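You operate a simulated robot arm through the tools that you are given. There is no shell and no other tool.

You run a simulated robot arm. Do the job below in one go: nothing can be reset, and whatever is moved stays where it is left.

Task
Set the two brown eggs to steam in the blue pot, lid on.
Fine: steamer basket in first; light the big burner on medium once the lid is on. Keep clear of bare flame and boiling steam.

Only the result counts: the job must be done as asked and must still hold three seconds after the hand-in. Knocking over, shifting, dropping, spilling or breaking anything else fails it. Lids that push on must go on centred and level and be pressed home; caps that screw on are set level and turned clockwise until they are tight.

Robot
A 7-joint arm with a two-finger parallel gripper, fixed in place. Base frame: the origin is at the foot of the arm, x ahead of it, y to its left, z up; the work surface is at about z = 775. Units: mm, degrees, N and s.
With the tool pointing down near the work surface it reaches from about 420 to 900 mm from the base axis. Its first joint turns from -115.0 to 115.0 degrees. Payload 3.91 kg.
Tool frame: the origin (TCP) lies between the finger pads and is the grasp point; the fingertips stand 30 mm ahead of it; z points along the fingers, y is the line along which they close. The gripper opens to 110 mm. The fingers are 20 mm wide and 10 mm thick; the gripper's body (48 by 112 mm) begins 55 mm behind the TCP.
Orientation is told as [roll, pitch, yaw] about the base's x, y, z axes, in that order, counted from this pose: with the fingers straight down and closing along the base's y, the tool's x points along the base's -x, its y along +y and its z along -z.

Tools
- The arm moves only by the tool drive_tool. Its arguments are lists of equal length, an entry for each row: "jaw": the closure in counts, from 0 (fully open) to 255 (shut); "dp": the shift along the tool's x, y, z in mm, a list of three; "turn": the turn, a rotation vector about the tool's x, y, z in rad, a list of three. In form: {"jaw": [jaw, ...], "dp": [[tx, ty, tz], ...], "turn": [[wx, wy, wz], ...]}. A call has 1 to 20 rows; each row shifts and turns the commanded pose from where the row before left it, along the tool's axes as they then stand. Rows are played at 5 a second. More than 50 mm and 8.6 degrees between two rows, or a gripper value outside its range, and nothing of the call is played. Where a pose cannot be reached the arm comes as near as it can. A force on the tool above 70 N (or 10 N above the force at the start of the call, whichever is more), or a blocked arm, ends the call early, and 0.2 s more pass. The fingers move at their own pace (about 153 mm/s each) and stop on an object; they squeeze with about 24 N. The grip force told is the motor's: it shows also when the fingers shut on nothing. Time passes only in rows, and 0.2 s behind the last, so rows that do not move let the fingers close. The reply holds the time, the measured pose of the TCP, the force on the tool along the base axes, the opening and the grip force, in the units named above and with some noise, with the torque about the TCP (base axes, N m) and any sound that the robot's microphone picked up, and new pictures: "views" is both (left out), scene, wrist or none.
- Cameras (640 x 400 px; columns grow to the right, rows downward): "scene" is fixed at [221.3, -650.1, 1543.2]; the picture's right is [0.81, -0.59, 0.00], its down [-0.42, -0.58, -0.69] and it looks along [0.41, 0.56, -0.72] (base axes); focal length 237 px, centre (320, 200). "wrist" rides on the gripper at [72, 17, -103] in the tool frame; the picture's right is [-0.23, 0.97, 0.00], its down [-0.76, -0.18, -0.62] and it looks along [-0.61, -0.14, 0.78] (tool axes); focal length 222 px, centre (320, 200). There is no depth. A picture from a camera that has moved, and an enlarged one, comes with that camera's place and axes in the base frame and with its lens.
- move_column(by): slides the trunk up (or, below 0, down) by that many mm; the arm rides with it, the base frame stays. It gives what a move gives, with no picture.
- inspect(camera, box): a new picture of the part [left, top, right, bottom] of that camera's present view, enlarged. It takes no simulated time.
- close_job(): hands the job in; it is judged then, once.

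Places have to be worked out from the pictures, the camera data and where the tool is seen. Open the gripper and draw the arm clear of the work before you hand the job in, unless the task says otherwise.

The tools are called after "Emit:" by a JSON object that holds its "method" and its "body". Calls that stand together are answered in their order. drive_tool: Moves the arm, as the interface text tells. Its arguments: {"type":"object","properties":{"jaw":{"type":"array"},"dp":{"type":"array"},"turn":{"type":"array"},"views":{"type":"string","enum":["both","scene","wrist","none"]}},"required":["jaw","dp","turn"]} The other tools are called the same way: move_column (by) slides the trunk up or down; inspect (camera, box) takes an enlarged picture of a part of a camera's view; close_job () hands the job in.

At the start:

```text
clock: 0.0
tool_pos: [528.6, 172.4, 1237.1]
tcp_rot: [0.0, 0.1, 0.1]
force: [-0.2, 0.6, 0.6]
ft_torque: [0.0, 0.03, 0.0]
opening: 110.2
grip_force: 0.1
trunk travel left (down, up): [-775.0, 215.0]
```

scene: 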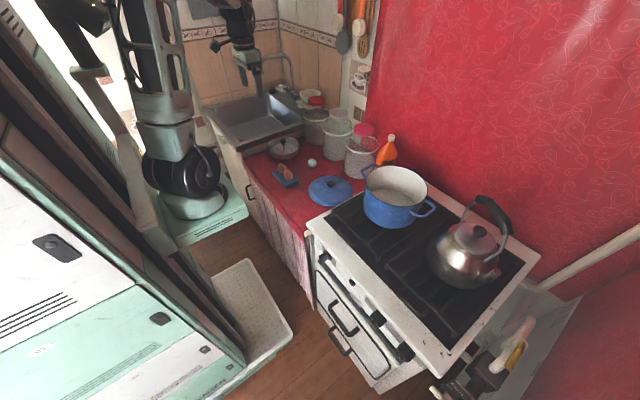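
wrist: 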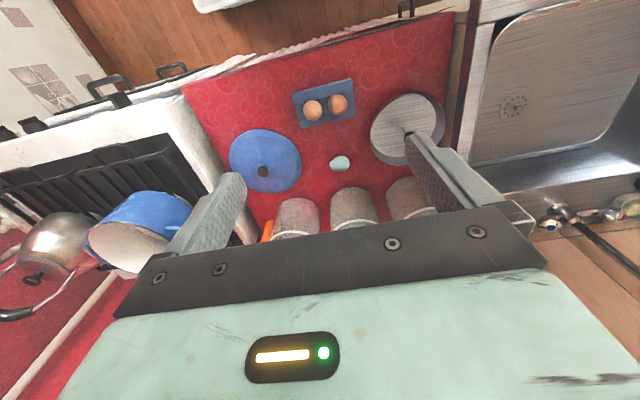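

The first pictures show the counter with two brown eggs on a blue block, a blue lid, a small lidded pan or basket, a pale egg, canisters, and the blue pot on the stove beside a kettle. I'll enlarge the key areas before moving.

Emit:
{"method": "inspect", "body": {"camera": "scene", "box": [240, 80, 400, 220]}}

Emit:
{"method": "inspect", "body": {"camera": "scene", "box": [340, 140, 540, 300]}}

Emit:
{"method": "inspect", "body": {"camera": "scene", "box": [300, 220, 460, 390]}}

Emit:
{"method": "inspect", "body": {"camera": "wrist", "box": [180, 20, 480, 240]}}

Emit:
{"method": "inspect", "body": {"camera": "wrist", "box": [0, 80, 220, 330]}}

```text
2.86 times, centred on (320, 150) of scene
camera zoom: at [221.3, -650.1, 1543.2], right [0.81, -0.59, 0.0], down [-0.42, -0.58, -0.69], along [0.41, 0.56, -0.72], focal length 678 px, centre (320, 343)
```

zoom: 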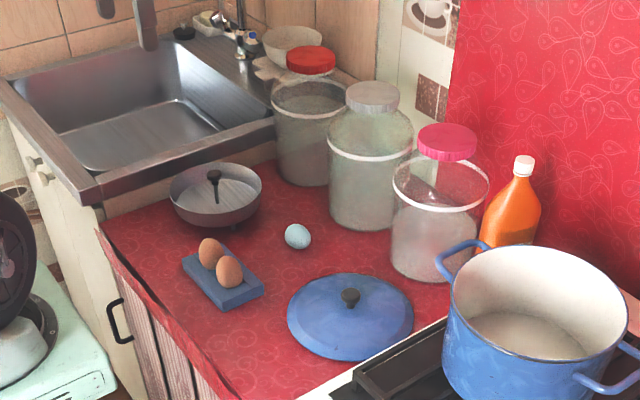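

```text
2.50 times, centred on (440, 220) of scene
camera zoom: at [221.3, -650.1, 1543.2], right [0.81, -0.59, 0.0], down [-0.42, -0.58, -0.69], along [0.41, 0.56, -0.72], focal length 594 px, centre (20, 150)
```

zoom: 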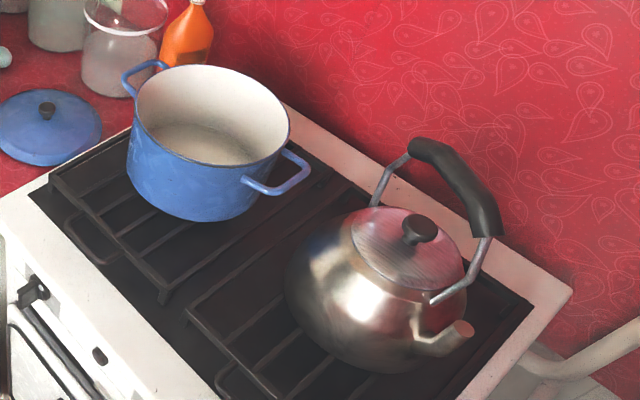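

```text
2.35 times, centred on (380, 305) of scene
camera zoom: at [221.3, -650.1, 1543.2], right [0.81, -0.59, 0.0], down [-0.42, -0.58, -0.69], along [0.41, 0.56, -0.72], focal length 559 px, centre (179, -47)
```

zoom: 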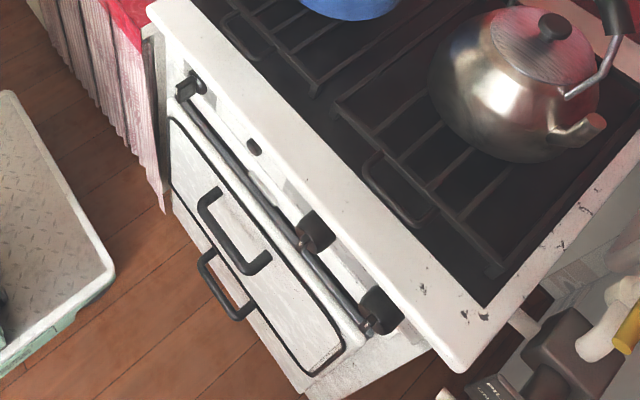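

```text
1.82 times, centred on (330, 130) of wrist
camera zoom: at [456.8, 189.1, 1341.0], right [0.23, 0.97, 0.0], down [0.76, -0.18, 0.62], along [0.61, -0.14, -0.78], focal length 404 px, centre (302, 327)
```

zoom: 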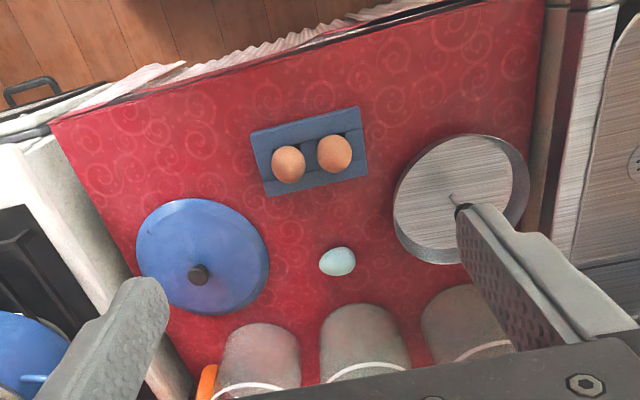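

```text
1.60 times, centred on (110, 205) of wrist
camera zoom: at [456.8, 189.1, 1341.0], right [0.23, 0.97, 0.0], down [0.76, -0.18, 0.62], along [0.61, -0.14, -0.78], focal length 355 px, centre (656, 192)
```

zoom: 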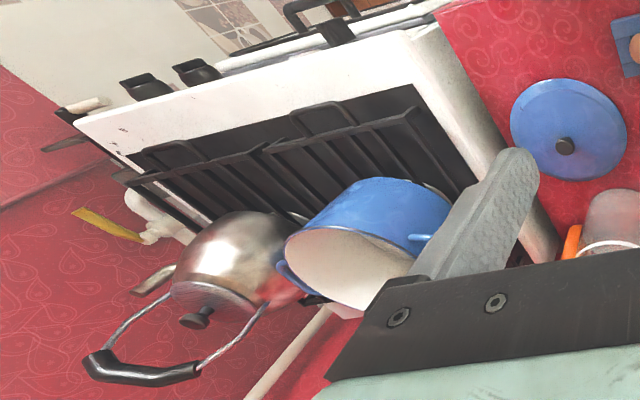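

The layout makes sense: eggs near (610,166), blue lid near (725,-35), basket with centre post near (713,360), and pot around (860,-280). Next I'll look closely at the stove controls, the pot interior and the basket.

Emit:
{"method": "inspect", "body": {"camera": "scene", "box": [310, 245, 420, 375]}}

Emit:
{"method": "inspect", "body": {"camera": "scene", "box": [350, 150, 450, 240]}}

Emit:
{"method": "inspect", "body": {"camera": "scene", "box": [255, 120, 345, 200]}}

Emit:
{"method": "inspect", "body": {"camera": "wrist", "box": [0, 60, 120, 150]}}

Emit:
{"method": "inspect", "body": {"camera": "scene", "box": [380, 290, 560, 400]}}

Emit:
{"method": "inspect", "body": {"camera": "scene", "box": [320, 180, 480, 300]}}

```text
3.08 times, centred on (365, 310) of scene
camera zoom: at [221.3, -650.1, 1543.2], right [0.81, -0.59, 0.0], down [-0.42, -0.58, -0.69], along [0.41, 0.56, -0.72], focal length 730 px, centre (182, -138)
```

zoom: 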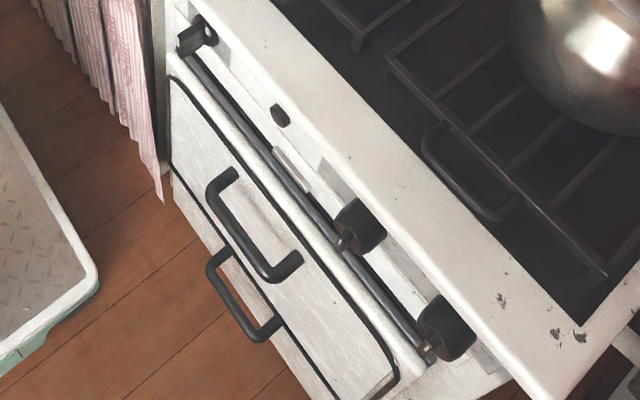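

```text
4.44 times, centred on (400, 195) of scene
camera zoom: at [221.3, -650.1, 1543.2], right [0.81, -0.59, 0.0], down [-0.42, -0.58, -0.69], along [0.41, 0.56, -0.72], focal length 1055 px, centre (-36, 222)
```

zoom: 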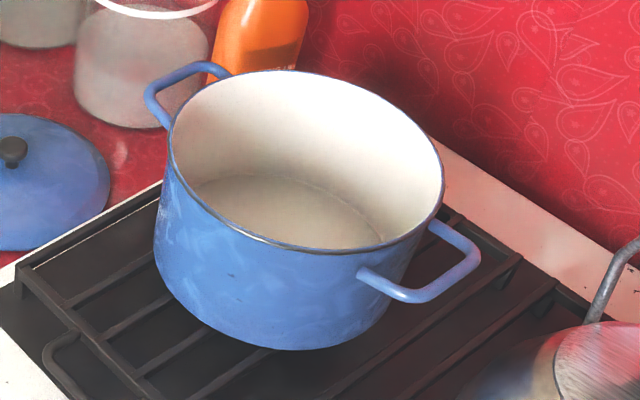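

```text
5.00 times, centred on (300, 160) of scene
camera zoom: at [221.3, -650.1, 1543.2], right [0.81, -0.59, 0.0], down [-0.42, -0.58, -0.69], along [0.41, 0.56, -0.72], focal length 1187 px, centre (420, 400)
```

zoom: 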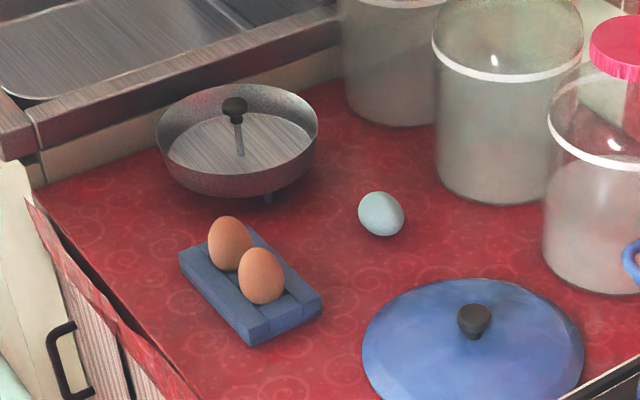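

```text
4.44 times, centred on (60, 105) of wrist
camera zoom: at [456.8, 189.1, 1341.0], right [0.23, 0.97, 0.0], down [0.76, -0.18, 0.62], along [0.61, -0.14, -0.78], focal length 987 px, centre (1476, 622)
```

zoom: 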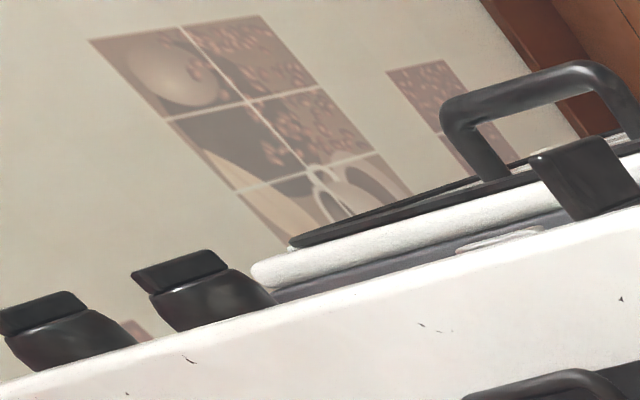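

```text
3.56 times, centred on (470, 345) of scene
camera zoom: at [221.3, -650.1, 1543.2], right [0.81, -0.59, 0.0], down [-0.42, -0.58, -0.69], along [0.41, 0.56, -0.72], focal length 844 px, centre (-213, -316)
```

zoom: 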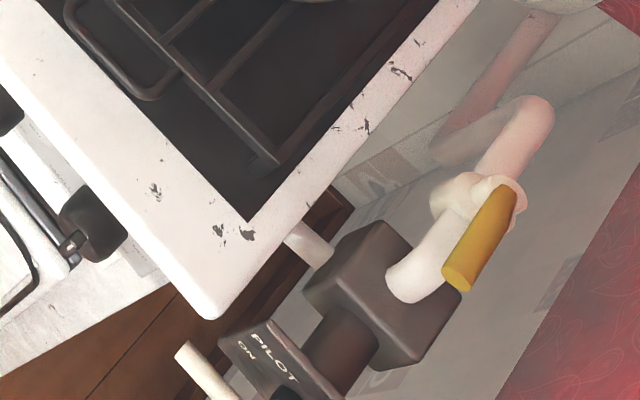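

```text
3.33 times, centred on (400, 240) of scene
camera zoom: at [221.3, -650.1, 1543.2], right [0.81, -0.59, 0.0], down [-0.42, -0.58, -0.69], along [0.41, 0.56, -0.72], focal length 791 px, centre (53, 67)
```

zoom: 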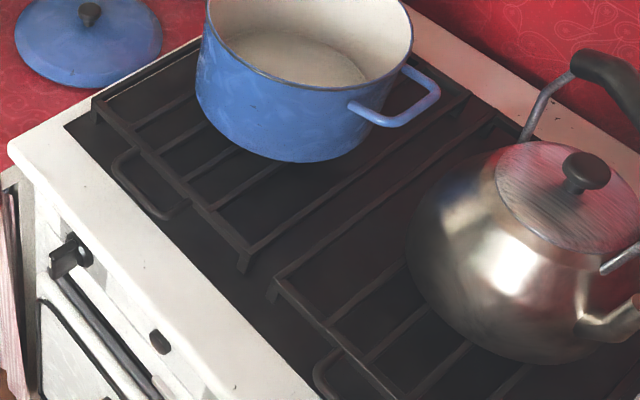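

Stove top spans roughly x 523–1110, y −143 to −764, with the knobs on the front panel. I'll move the gripper high over toward the stove for a better wrist view of the pot, burners and controls.

Emit:
{"method": "drive_tool", "body": {"jaw": [0, 0, 0, 0, 0, 0, 0, 0, 0, 0], "dp": [[0, -45, 0], [0, -45, 0], [0, -45, 0], [0, -45, 0], [0, -45, 0], [0, -45, 0], [0, -45, 0], [0, -45, 0], [0, -45, 0], [0, -45, 0]], "turn": [[0, 0, 0], [0, 0, 0], [0, 0, 0], [0, 0, 0], [0, 0, 0], [0, 0, 0], [0, 0, 0], [0, 0, 0], [0, 0, 0], [0, 0, 0]]}}

```text
clock: 2.2
tool_pos: [529.1, -278.7, 1236.4]
tcp_rot: [0.0, -0.1, 0.1]
force: [0.5, -0.2, 0.1]
ft_torque: [-0.01, 0.02, 0.01]
opening: 110.0
grip_force: 0.0
trunk travel left (down, up): [-775.0, 215.0]
camera wrist: at [458.3, -262.6, 1339.2], right [0.23, 0.97, 0.0], down [0.76, -0.18, 0.62], along [0.61, -0.14, -0.78], focal length 222 px, centre (320, 200)
```

scene: 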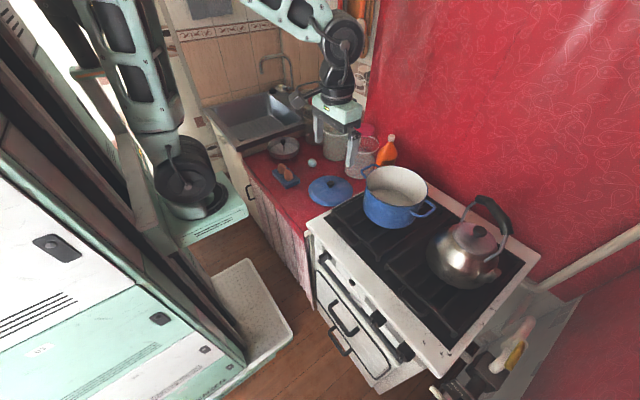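
wrist: 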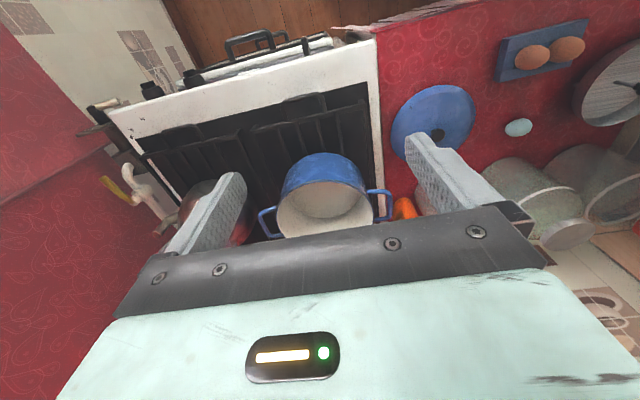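

Emit:
{"method": "inspect", "body": {"camera": "wrist", "box": [100, 60, 260, 180]}}

Emit:
{"method": "inspect", "body": {"camera": "wrist", "box": [230, 60, 410, 250]}}

Emit:
{"method": "inspect", "body": {"camera": "wrist", "box": [120, 20, 380, 120]}}

```text
3.33 times, centred on (180, 120) of wrist
camera zoom: at [458.3, -262.6, 1339.2], right [0.23, 0.97, 0.0], down [0.76, -0.18, 0.62], along [0.61, -0.14, -0.78], focal length 740 px, centre (787, 467)
```

zoom: 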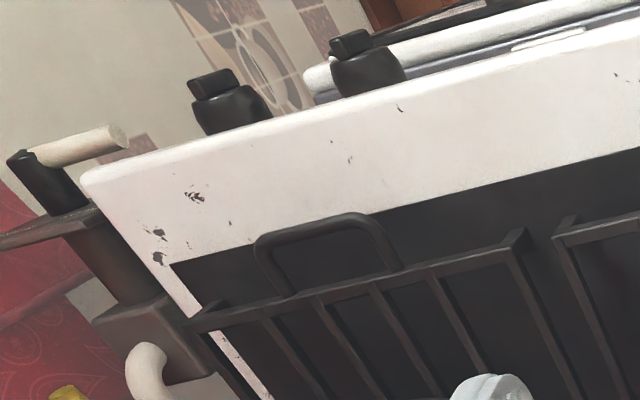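

```text
2.11 times, centred on (320, 155) of wrist
camera zoom: at [458.3, -262.6, 1339.2], right [0.23, 0.97, 0.0], down [0.76, -0.18, 0.62], along [0.61, -0.14, -0.78], focal length 468 px, centre (320, 295)
```

zoom: 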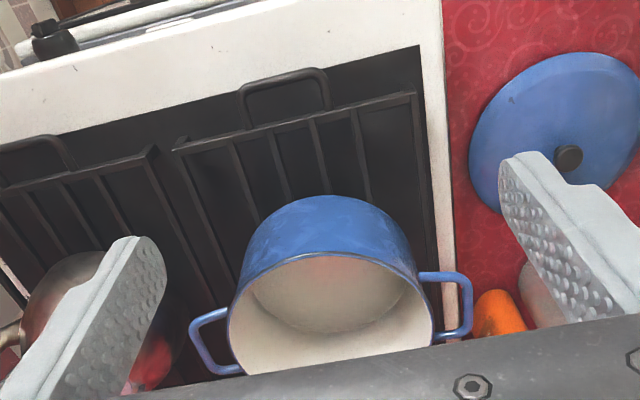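

```text
2.46 times, centred on (250, 70) of wrist
camera zoom: at [458.3, -262.6, 1339.2], right [0.23, 0.97, 0.0], down [0.76, -0.18, 0.62], along [0.61, -0.14, -0.78], focal length 547 px, centre (492, 520)
```

zoom: 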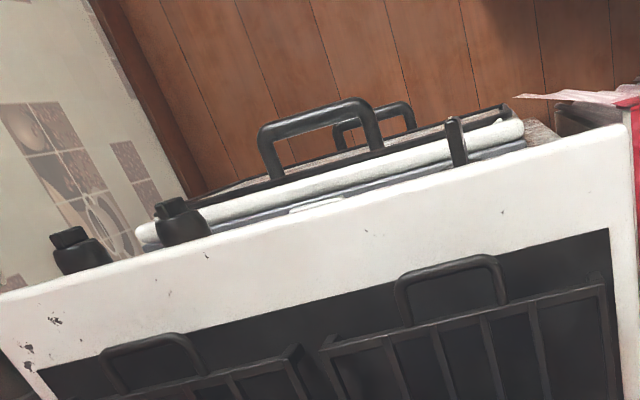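

The pot rim triangulates near (785,−326,975) and the stove top near z≈818. Before anything else I want to know which knob feeds the big burner, so I'll look closer at the pot base, burners and valve from here.

Emit:
{"method": "inspect", "body": {"camera": "scene", "box": [425, 310, 545, 400]}}

Emit:
{"method": "inspect", "body": {"camera": "scene", "box": [345, 290, 415, 365]}}

Emit:
{"method": "inspect", "body": {"camera": "scene", "box": [310, 240, 380, 320]}}

Emit:
{"method": "inspect", "body": {"camera": "scene", "box": [325, 195, 415, 275]}}

Emit:
{"method": "inspect", "body": {"camera": "scene", "box": [375, 225, 485, 335]}}

```text
4.44 times, centred on (485, 355) of scene
camera zoom: at [221.3, -650.1, 1543.2], right [0.81, -0.59, 0.0], down [-0.42, -0.58, -0.69], along [0.41, 0.56, -0.72], focal length 1055 px, centre (-413, -489)
```

zoom: 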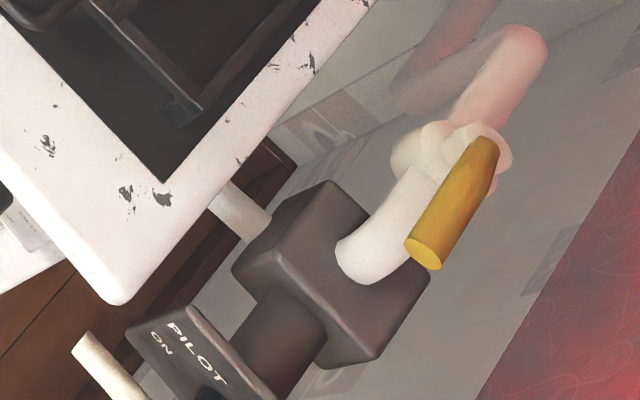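

```text
5.33 times, centred on (380, 328) of scene
camera zoom: at [221.3, -650.1, 1543.2], right [0.81, -0.59, 0.0], down [-0.42, -0.58, -0.69], along [0.41, 0.56, -0.72], focal length 1266 px, centre (0, -480)
```

zoom: 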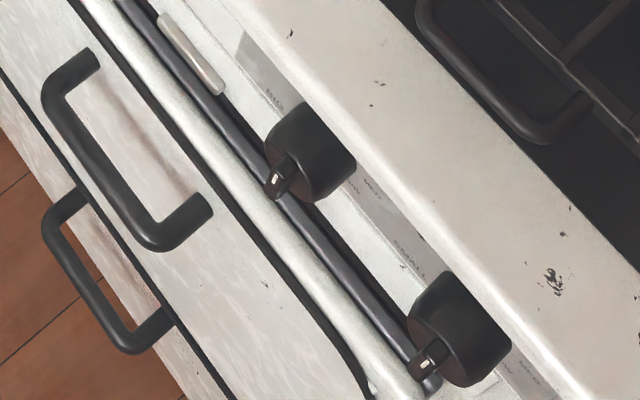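

```text
5.00 times, centred on (345, 280) of scene
camera zoom: at [221.3, -650.1, 1543.2], right [0.81, -0.59, 0.0], down [-0.42, -0.58, -0.69], along [0.41, 0.56, -0.72], focal length 1187 px, centre (195, -200)
```

zoom: 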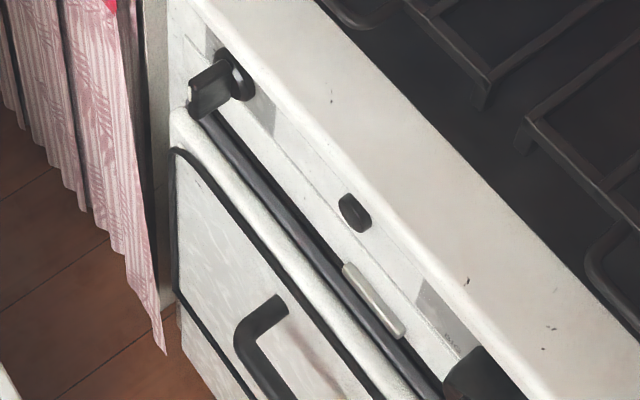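

```text
5.00 times, centred on (370, 235) of scene
camera zoom: at [221.3, -650.1, 1543.2], right [0.81, -0.59, 0.0], down [-0.42, -0.58, -0.69], along [0.41, 0.56, -0.72], focal length 1187 px, centre (70, 25)
```

zoom: 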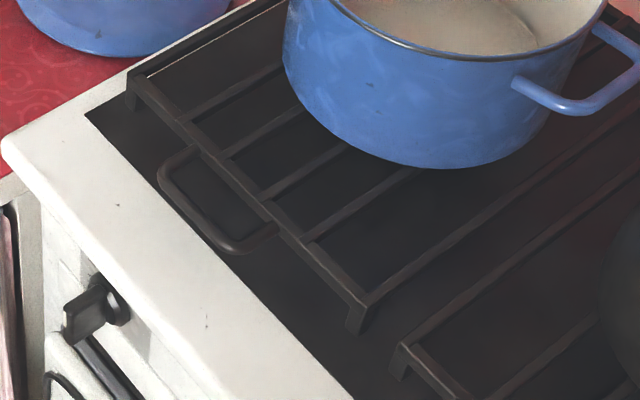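

```text
3.64 times, centred on (430, 280) of scene
camera zoom: at [221.3, -650.1, 1543.2], right [0.81, -0.59, 0.0], down [-0.42, -0.58, -0.69], along [0.41, 0.56, -0.72], focal length 863 px, centre (-80, -91)
```

zoom: 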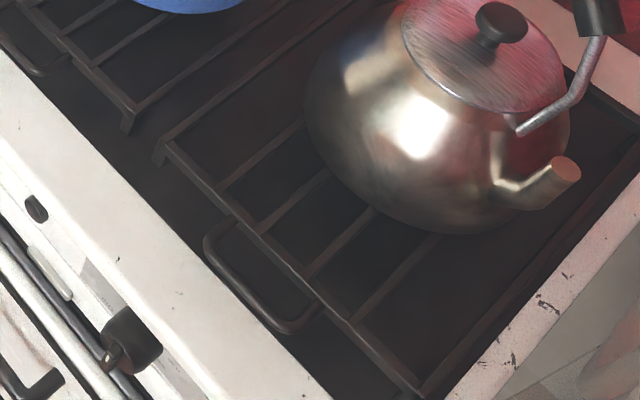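

The labels beside the knobs are too small to read from here. I'll lower the gripper in front of the stove (clear of its front edge at x≈515) and tilt it so the wrist camera can read the front panel.

Emit:
{"method": "drive_tool", "body": {"jaw": [0, 0, 0, 0, 0, 0, 0, 0, 0, 0, 0], "dp": [[10, -18, 36], [10, -18, 36], [10, -18, 36], [10, -18, 36], [10, -18, 36], [10, -18, 36], [10, -18, 36], [10, -18, 36], [0, 0, 0], [0, 0, 0], [0, 0, 0]], "turn": [[0, 0, 0], [0, 0, 0], [0, 0, 0], [0, 0, 0], [0, 0, 0], [0, 0, 0], [0, 0, 0], [0, 0, 0], [0, -0.14, 0], [0, -0.14, 0], [0, -0.14, 0]]}}

```text
clock: 4.6
tool_pos: [448.8, -421.4, 949.9]
tcp_rot: [0.1, -24.2, 0.2]
force: [1.1, -0.3, 1.7]
ft_torque: [-0.03, 0.01, 0.01]
opening: 110.1
grip_force: 0.1
trunk travel left (down, up): [-775.0, 215.0]
camera wrist: at [342.1, -404.9, 1014.1], right [0.21, 0.97, 0.09], down [0.44, -0.18, 0.88], along [0.87, -0.14, -0.47], focal length 222 px, centre (320, 200)
```

scene: 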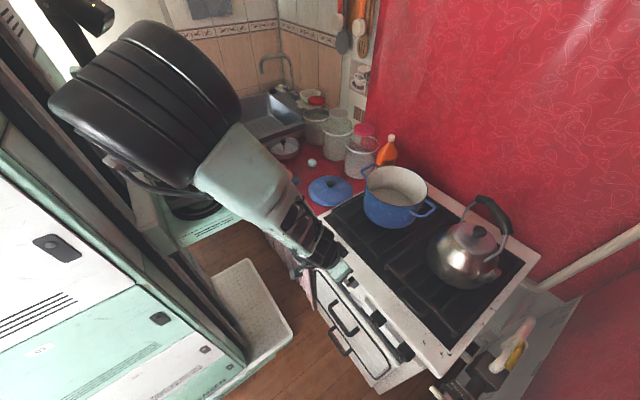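
wrist: 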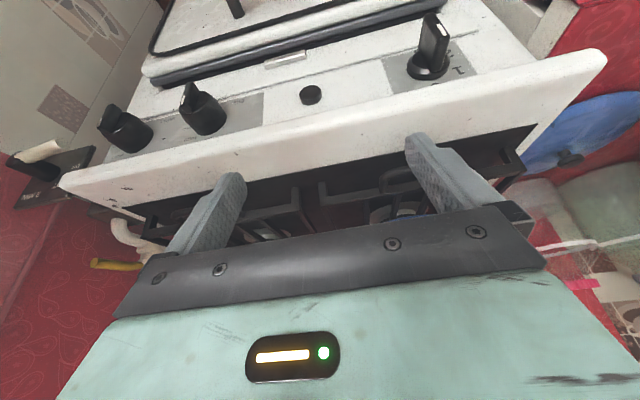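

Emit:
{"method": "inspect", "body": {"camera": "wrist", "box": [80, 60, 280, 170]}}

Emit:
{"method": "inspect", "body": {"camera": "wrist", "box": [280, 0, 480, 120]}}

Emit:
{"method": "inspect", "body": {"camera": "wrist", "box": [0, 100, 160, 280]}}

Emit:
{"method": "inspect", "body": {"camera": "wrist", "box": [230, 150, 450, 250]}}

```text
3.20 times, centred on (180, 115) of wrist
camera zoom: at [342.1, -404.9, 1014.1], right [0.21, 0.97, 0.09], down [0.44, -0.18, 0.88], along [0.87, -0.14, -0.47], focal length 711 px, centre (768, 472)
```

zoom: 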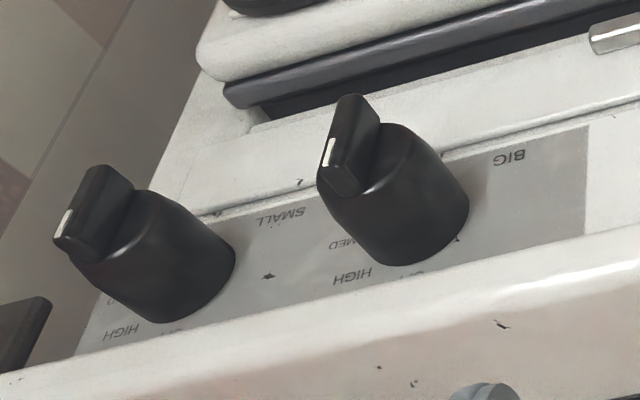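

```text
3.20 times, centred on (380, 60) of wrist
camera zoom: at [342.1, -404.9, 1014.1], right [0.21, 0.97, 0.09], down [0.44, -0.18, 0.88], along [0.87, -0.14, -0.47], focal length 711 px, centre (128, 648)
```

zoom: 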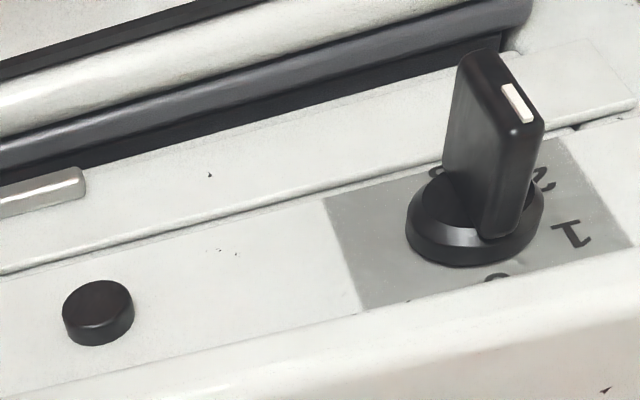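

```text
2.22 times, centred on (80, 190) of wrist
camera zoom: at [342.1, -404.9, 1014.1], right [0.21, 0.97, 0.09], down [0.44, -0.18, 0.88], along [0.87, -0.14, -0.47], focal length 494 px, centre (853, 222)
```

zoom: 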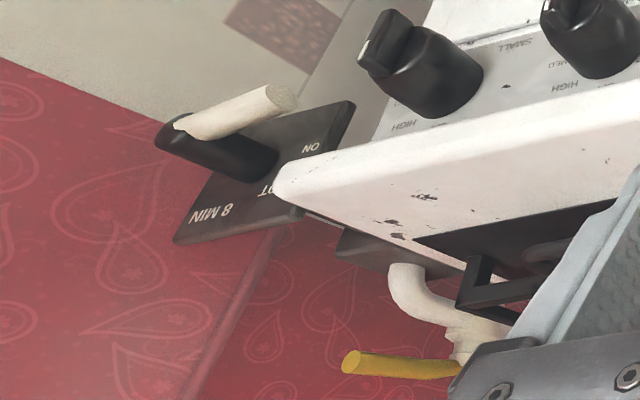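

```text
2.91 times, centred on (340, 200) of wrist
camera zoom: at [342.1, -404.9, 1014.1], right [0.21, 0.97, 0.09], down [0.44, -0.18, 0.88], along [0.87, -0.14, -0.47], focal length 646 px, centre (262, 200)
```

zoom: 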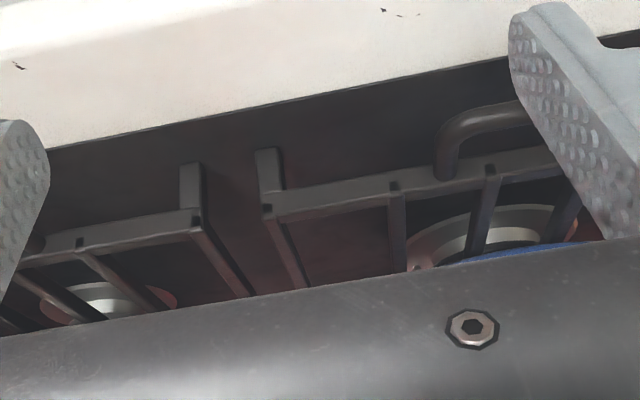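

Labels visible: the inner of the two right knobs is "BIG" and the outer is "SMALL", and the larger burner ring is under the blue pot. There is also a timer valve marked ON/PILOT/8 MIN beside the stove, so I'll move in to read the dials.

Emit:
{"method": "drive_tool", "body": {"jaw": [0, 0, 0, 0, 0], "dp": [[16.75, -25, 28], [16.75, -25, 28], [16.75, -25, 28], [16.75, -25, 28], [0, 0, 0]], "turn": [[0, 0, 0], [0, 0, 0], [0, 0, 0], [0, 0, 0], [0, 0, 0]]}}

```text
clock: 5.8
tool_pos: [433.1, -523.3, 819.5]
tcp_rot: [0.0, -24.0, 0.0]
force: [0.0, 0.5, -0.4]
ft_torque: [-0.01, 0.0, 0.01]
opening: 110.1
grip_force: 0.0
trunk travel left (down, up): [-775.0, 215.0]
camera wrist: at [325.6, -507.4, 884.6], right [0.21, 0.97, 0.09], down [0.44, -0.18, 0.88], along [0.87, -0.14, -0.47], focal length 222 px, centre (320, 200)
```

scene: 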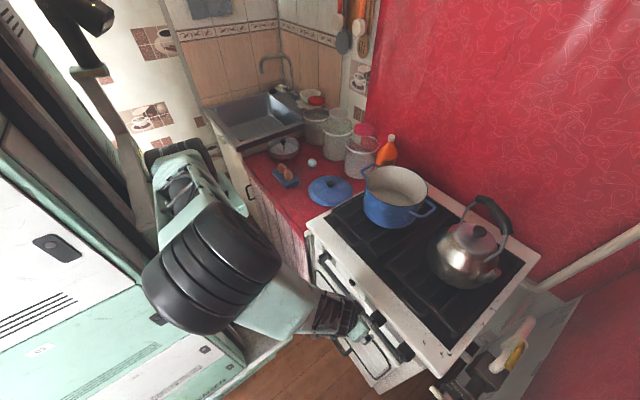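
wrist: 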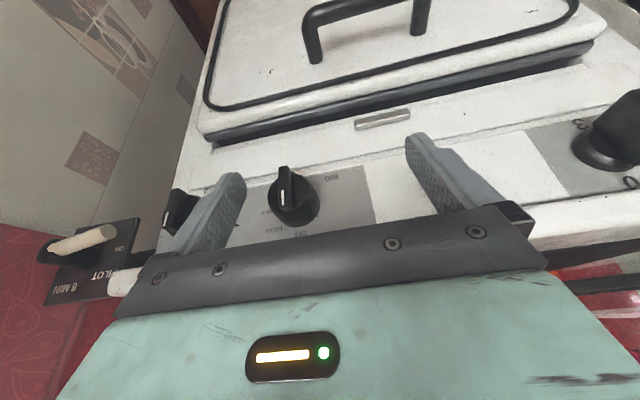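

Emit:
{"method": "inspect", "body": {"camera": "wrist", "box": [230, 145, 390, 245]}}

Emit:
{"method": "inspect", "body": {"camera": "wrist", "box": [30, 190, 190, 310]}}

Emit:
{"method": "inspect", "body": {"camera": "wrist", "box": [520, 80, 640, 220]}}

```text
4.00 times, centred on (310, 195) of wrist
camera zoom: at [325.6, -507.4, 884.6], right [0.21, 0.97, 0.09], down [0.44, -0.18, 0.88], along [0.87, -0.14, -0.47], focal length 888 px, centre (360, 220)
```

zoom: 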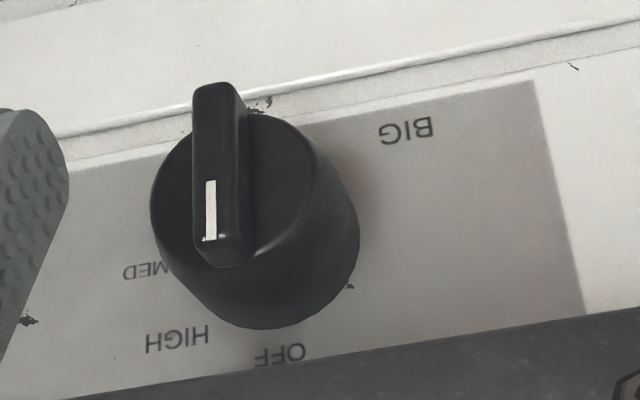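

```text
3.33 times, centred on (110, 250) of wrist
camera zoom: at [325.6, -507.4, 884.6], right [0.21, 0.97, 0.09], down [0.44, -0.18, 0.88], along [0.87, -0.14, -0.47], focal length 740 px, centre (1020, 33)
```

zoom: 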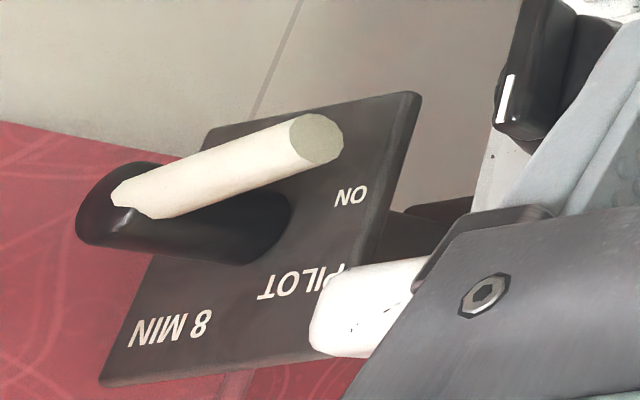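

```text
2.86 times, centred on (580, 150) of wrist
camera zoom: at [325.6, -507.4, 884.6], right [0.21, 0.97, 0.09], down [0.44, -0.18, 0.88], along [0.87, -0.14, -0.47], focal length 635 px, centre (-423, 343)
```

zoom: 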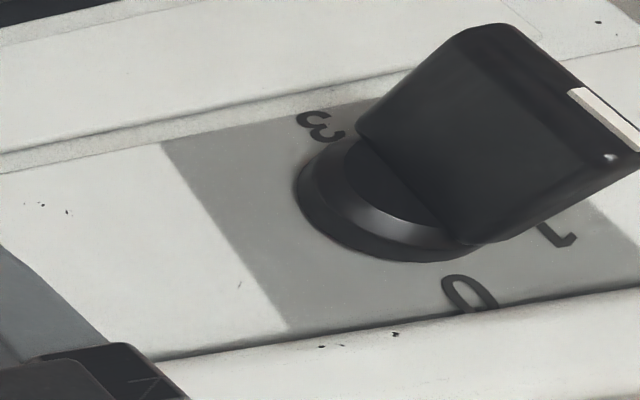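

The BIG knob's white mark points to OFF, with HIGH then MED clockwise from it (as seen from the front). I'll raise a bit and move right to read the timer valve and the MED/LOW labels from another angle.

Emit:
{"method": "drive_tool", "body": {"jaw": [0, 0, 0, 0, 0, 0, 0, 0], "dp": [[-20, 0, -45], [-20, 0, -45], [0, -40, 0], [0, -40, 0], [0, -40, 0], [0, -40, 0], [0, -40, 0], [0, 0, 0]], "turn": [[0, 0, 0], [0, 0, 0], [0, 0, 0], [0, 0, 0], [0, 0, 0], [0, 0, 0], [0, 0, 0], [0, 0, 0]]}}

```text
clock: 7.6
tool_pos: [433.0, -721.4, 920.0]
tcp_rot: [0.0, -24.1, 0.0]
force: [0.3, 0.7, -0.5]
ft_torque: [0.01, 0.01, 0.03]
opening: 110.0
grip_force: 0.0
trunk travel left (down, up): [-775.0, 215.0]
camera wrist: at [324.5, -704.2, 984.1], right [0.21, 0.97, 0.09], down [0.44, -0.18, 0.88], along [0.87, -0.14, -0.47], focal length 222 px, centre (320, 200)
```

scene: 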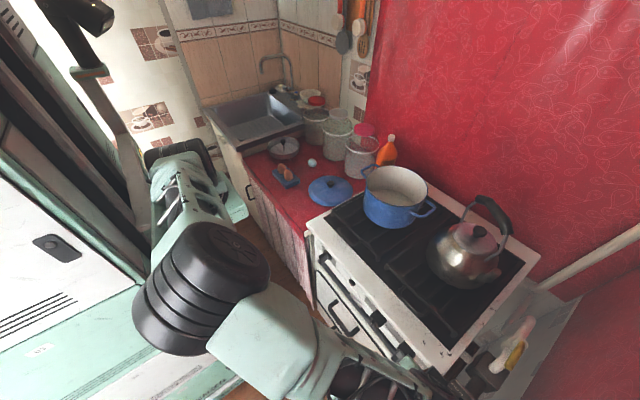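
wrist: 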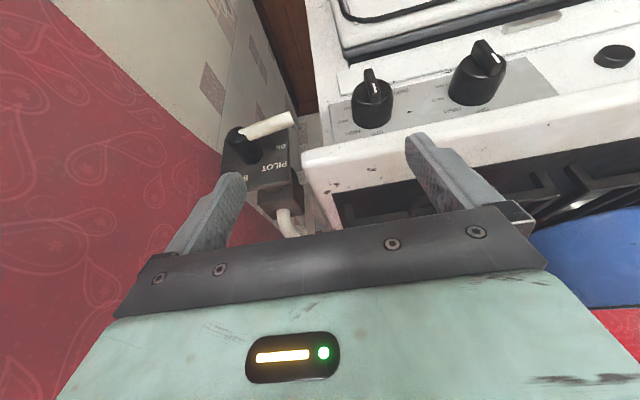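

Emit:
{"method": "inspect", "body": {"camera": "wrist", "box": [200, 90, 320, 210]}}

Emit:
{"method": "inspect", "body": {"camera": "wrist", "box": [400, 20, 560, 140]}}

Emit:
{"method": "inspect", "body": {"camera": "wrist", "box": [325, 55, 425, 145]}}

Emit:
{"method": "inspect", "body": {"camera": "scene", "box": [430, 290, 560, 400]}}

```text
3.33 times, centred on (260, 150) of wrist
camera zoom: at [324.5, -704.2, 984.1], right [0.21, 0.97, 0.09], down [0.44, -0.18, 0.88], along [0.87, -0.14, -0.47], focal length 740 px, centre (520, 367)
```

zoom: 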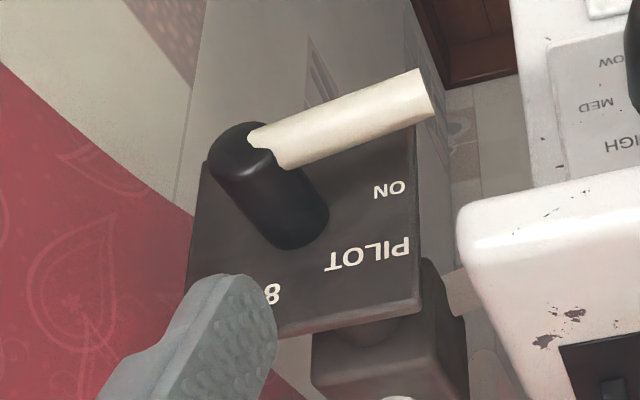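

```text
3.33 times, centred on (480, 80) of wrist
camera zoom: at [324.5, -704.2, 984.1], right [0.21, 0.97, 0.09], down [0.44, -0.18, 0.88], along [0.87, -0.14, -0.47], focal length 740 px, centre (-213, 600)
```

zoom: 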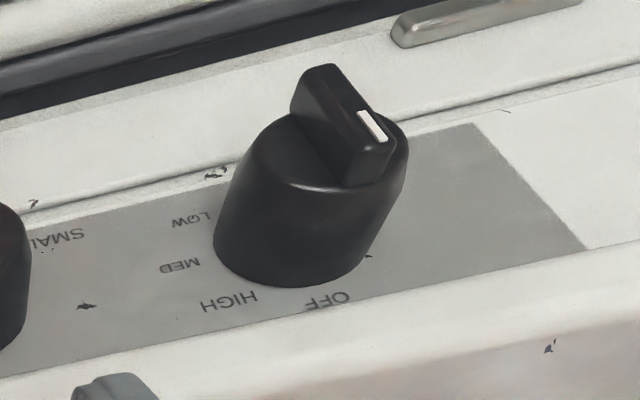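

```text
4.44 times, centred on (375, 100) of wrist
camera zoom: at [324.5, -704.2, 984.1], right [0.21, 0.97, 0.09], down [0.44, -0.18, 0.88], along [0.87, -0.14, -0.47], focal length 987 px, centre (76, 644)
```

zoom: 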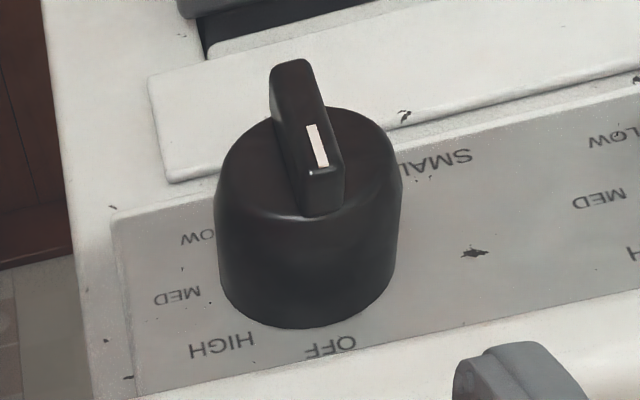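

```text
3.64 times, centred on (495, 345) of scene
camera zoom: at [221.3, -650.1, 1543.2], right [0.81, -0.59, 0.0], down [-0.42, -0.58, -0.69], along [0.41, 0.56, -0.72], focal length 863 px, centre (-316, -327)
```

zoom: 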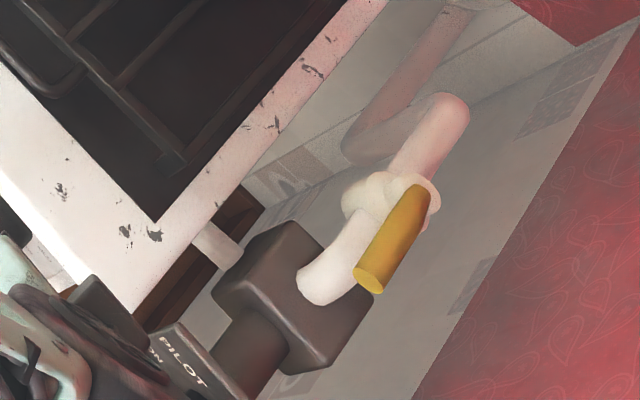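

The timer valve lever points at ON (parallel to the hub→ON direction) and the yellow gas cock lies along the pipe, so the gas supply is open; the knob order is OFF, HIGH, MED, LOW clockwise. Now I'll level the tool, rise, and move above the stove to locate the pot precisely.

Emit:
{"method": "drive_tool", "body": {"jaw": [0, 0, 0, 0, 0, 0, 0, 0, 0, 0, 0, 0, 0, 0, 0, 0, 0, 0], "dp": [[0, 0, 0], [0, 0, 0], [0, 0, 0], [0, 0, -46], [0, 0, -46], [0, 0, -46], [0, 0, -46], [0, 0, -46], [-18.5, 43.4, 0], [-18.5, 43.4, 0], [-18.5, 43.4, 0], [-18.5, 43.4, 0], [-18.5, 43.4, 0], [-18.5, 43.4, 0], [-18.5, 43.4, 0], [-18.5, 43.4, 0], [-18.5, 43.4, 0], [0, 0, 0]], "turn": [[0, 0.14, 0], [0, 0.14, 0], [0, 0.14, 0], [0, 0, 0], [0, 0, 0], [0, 0, 0], [0, 0, 0], [0, 0, 0], [0, 0, 0], [0, 0, 0], [0, 0, 0], [0, 0, 0], [0, 0, 0], [0, 0, 0], [0, 0, 0], [0, 0, 0], [0, 0, 0], [0, 0, 0]]}}

```text
clock: 11.4
tool_pos: [596.6, -331.0, 1150.2]
tcp_rot: [0.0, 0.0, 0.0]
force: [-1.1, -0.4, -0.9]
ft_torque: [0.01, 0.0, 0.0]
opening: 109.9
grip_force: 0.1
trunk travel left (down, up): [-775.0, 215.0]
camera wrist: at [526.2, -314.1, 1251.7], right [0.23, 0.97, 0.0], down [0.76, -0.18, 0.62], along [0.61, -0.14, -0.78], focal length 222 px, centre (320, 200)
```

scene: 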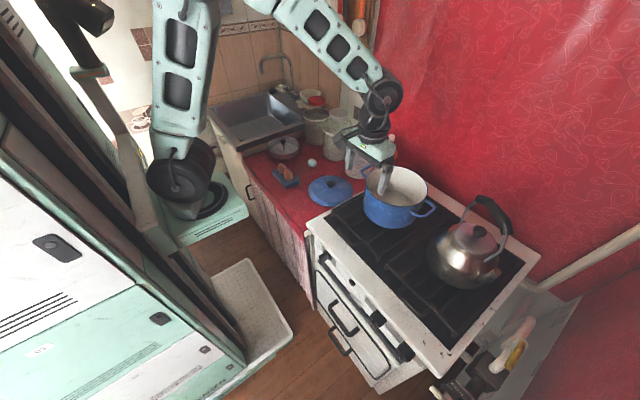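
wrist: 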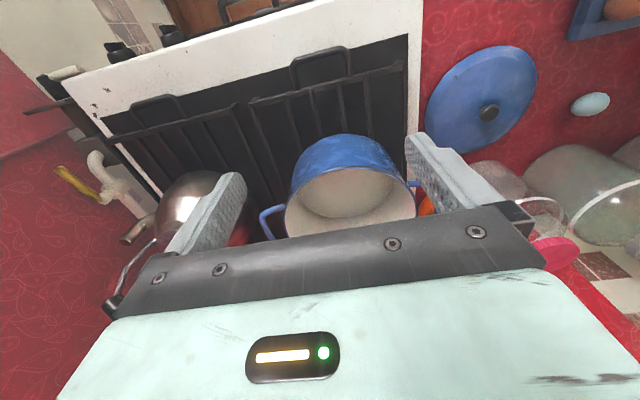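

The pot is partly hidden by the gripper; I'll zoom in on it here, from both cameras, to triangulate.

Emit:
{"method": "inspect", "body": {"camera": "wrist", "box": [250, 120, 450, 250]}}

Emit:
{"method": "inspect", "body": {"camera": "scene", "box": [340, 150, 450, 240]}}

```text
3.08 times, centred on (350, 185) of wrist
camera zoom: at [526.2, -314.1, 1251.7], right [0.23, 0.97, 0.0], down [0.76, -0.18, 0.62], along [0.61, -0.14, -0.78], focal length 684 px, centre (228, 246)
```

zoom: 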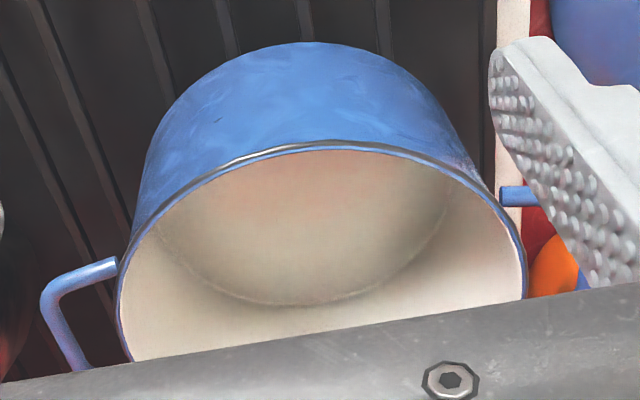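

```text
4.44 times, centred on (395, 195) of scene
camera zoom: at [221.3, -650.1, 1543.2], right [0.81, -0.59, 0.0], down [-0.42, -0.58, -0.69], along [0.41, 0.56, -0.72], focal length 1055 px, centre (-13, 222)
```

zoom: 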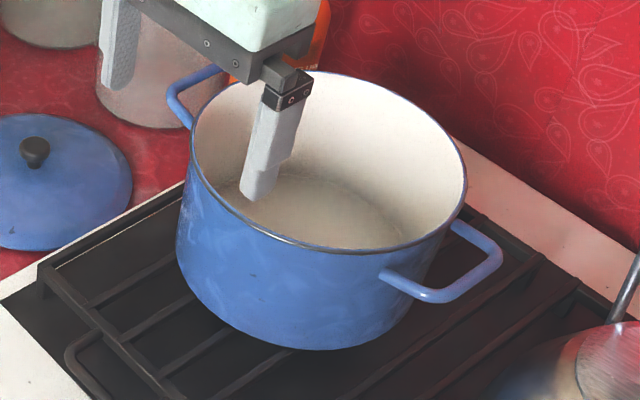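

Triangulation gives pot rim centre ≈(784,−324,999), radius ≈105, on a grate at z≈890. I'll go directly above it at safe height so the wrist camera sees it unobstructed between the fingers.

Emit:
{"method": "drive_tool", "body": {"jaw": [0, 0, 0, 0, 0, 0, 0], "dp": [[0, 0, -48], [0, 0, -48], [-47, 2, 0], [-47, 2, 0], [-47, 2, 0], [-47, 1, 0], [0, 0, 0]], "turn": [[0, 0, 0], [0, 0, 0], [0, 0, 0], [0, 0, 0], [0, 0, 0], [0, 0, 0], [0, 0, 0]]}}

```text
clock: 13.0
tool_pos: [787.0, -322.9, 1243.5]
tcp_rot: [0.0, 0.0, -0.1]
force: [-0.6, 0.1, -0.1]
ft_torque: [-0.01, 0.0, 0.02]
opening: 110.1
grip_force: 0.0
trunk travel left (down, up): [-775.0, 215.0]
camera wrist: at [715.9, -306.3, 1345.9], right [0.23, 0.97, 0.0], down [0.76, -0.18, 0.62], along [0.61, -0.14, -0.78], focal length 222 px, centre (320, 200)
```

scene: 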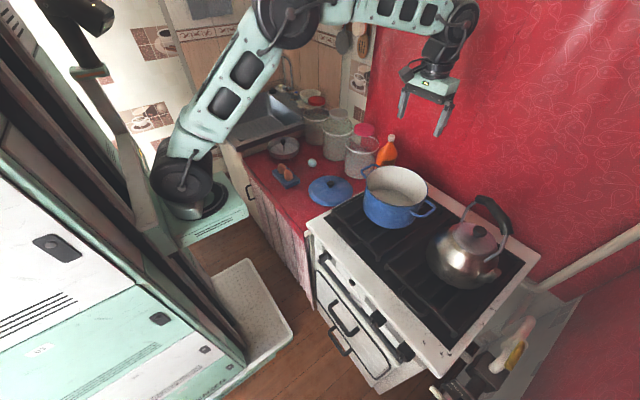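
wrist: 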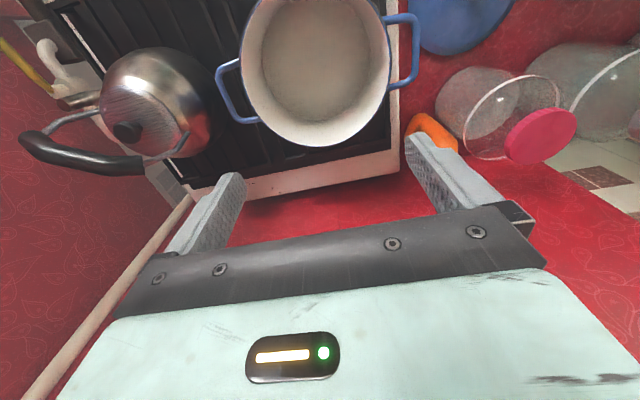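

Emit:
{"method": "inspect", "body": {"camera": "wrist", "box": [200, 0, 430, 150]}}

Emit:
{"method": "inspect", "body": {"camera": "scene", "box": [345, 150, 455, 240]}}

```text
2.67 times, centred on (315, 75) of wrist
camera zoom: at [715.9, -306.3, 1345.9], right [0.23, 0.97, 0.0], down [0.76, -0.18, 0.62], along [0.61, -0.14, -0.78], focal length 592 px, centre (333, 533)
```

zoom: 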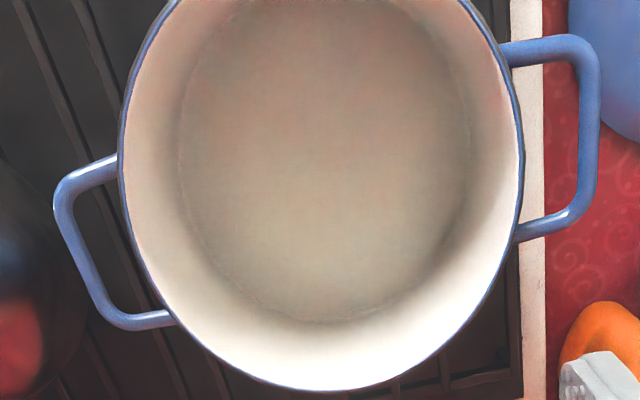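

```text
4.44 times, centred on (400, 195) of scene
camera zoom: at [221.3, -650.1, 1543.2], right [0.81, -0.59, 0.0], down [-0.42, -0.58, -0.69], along [0.41, 0.56, -0.72], focal length 1055 px, centre (-36, 222)
```

zoom: 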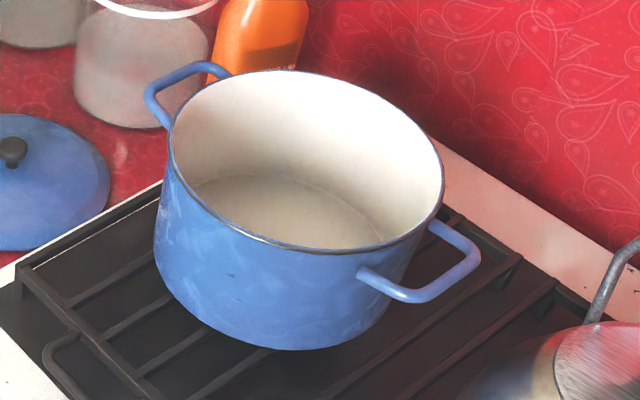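

The rim is cut off by the picture's top; backing off ~55 mm in x will put the whole rim in view between the fingers so I can fit its centre accurately.

Emit:
{"method": "drive_tool", "body": {"jaw": [0, 0, 0], "dp": [[30, 0, 0], [30, 0, 0], [0, 0, 0]], "turn": [[0, 0, 0], [0, 0, 0], [0, 0, 0]], "views": "wrist"}}

Emit:
{"method": "inspect", "body": {"camera": "wrist", "box": [200, 10, 440, 210]}}

```text
clock: 13.8
tool_pos: [726.8, -323.8, 1243.0]
tcp_rot: [0.0, 0.1, 0.0]
force: [1.1, 0.2, 0.4]
ft_torque: [0.02, 0.0, 0.01]
opening: 110.1
grip_force: 0.0
trunk travel left (down, up): [-775.0, 215.0]
camera wrist: at [656.1, -306.4, 1346.1], right [0.23, 0.97, 0.0], down [0.76, -0.18, 0.62], along [0.61, -0.14, -0.78], focal length 222 px, centre (320, 200)
```

wrist: 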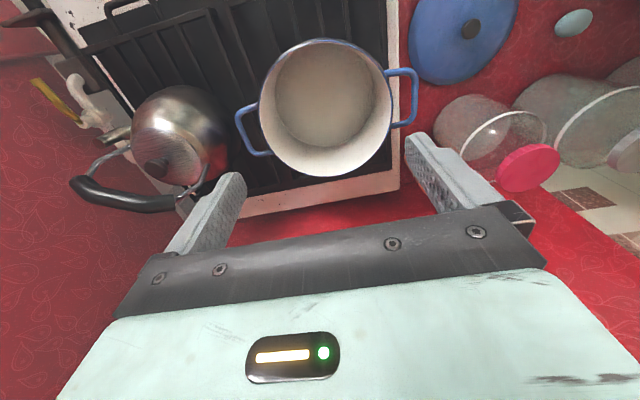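

```text
2.00 times, centred on (320, 110) of wrist
camera zoom: at [656.1, -306.4, 1346.1], right [0.23, 0.97, 0.0], down [0.76, -0.18, 0.62], along [0.61, -0.14, -0.78], focal length 444 px, centre (320, 380)
```

zoom: 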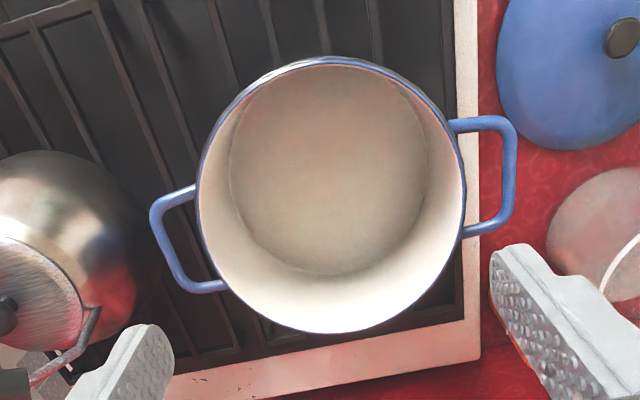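

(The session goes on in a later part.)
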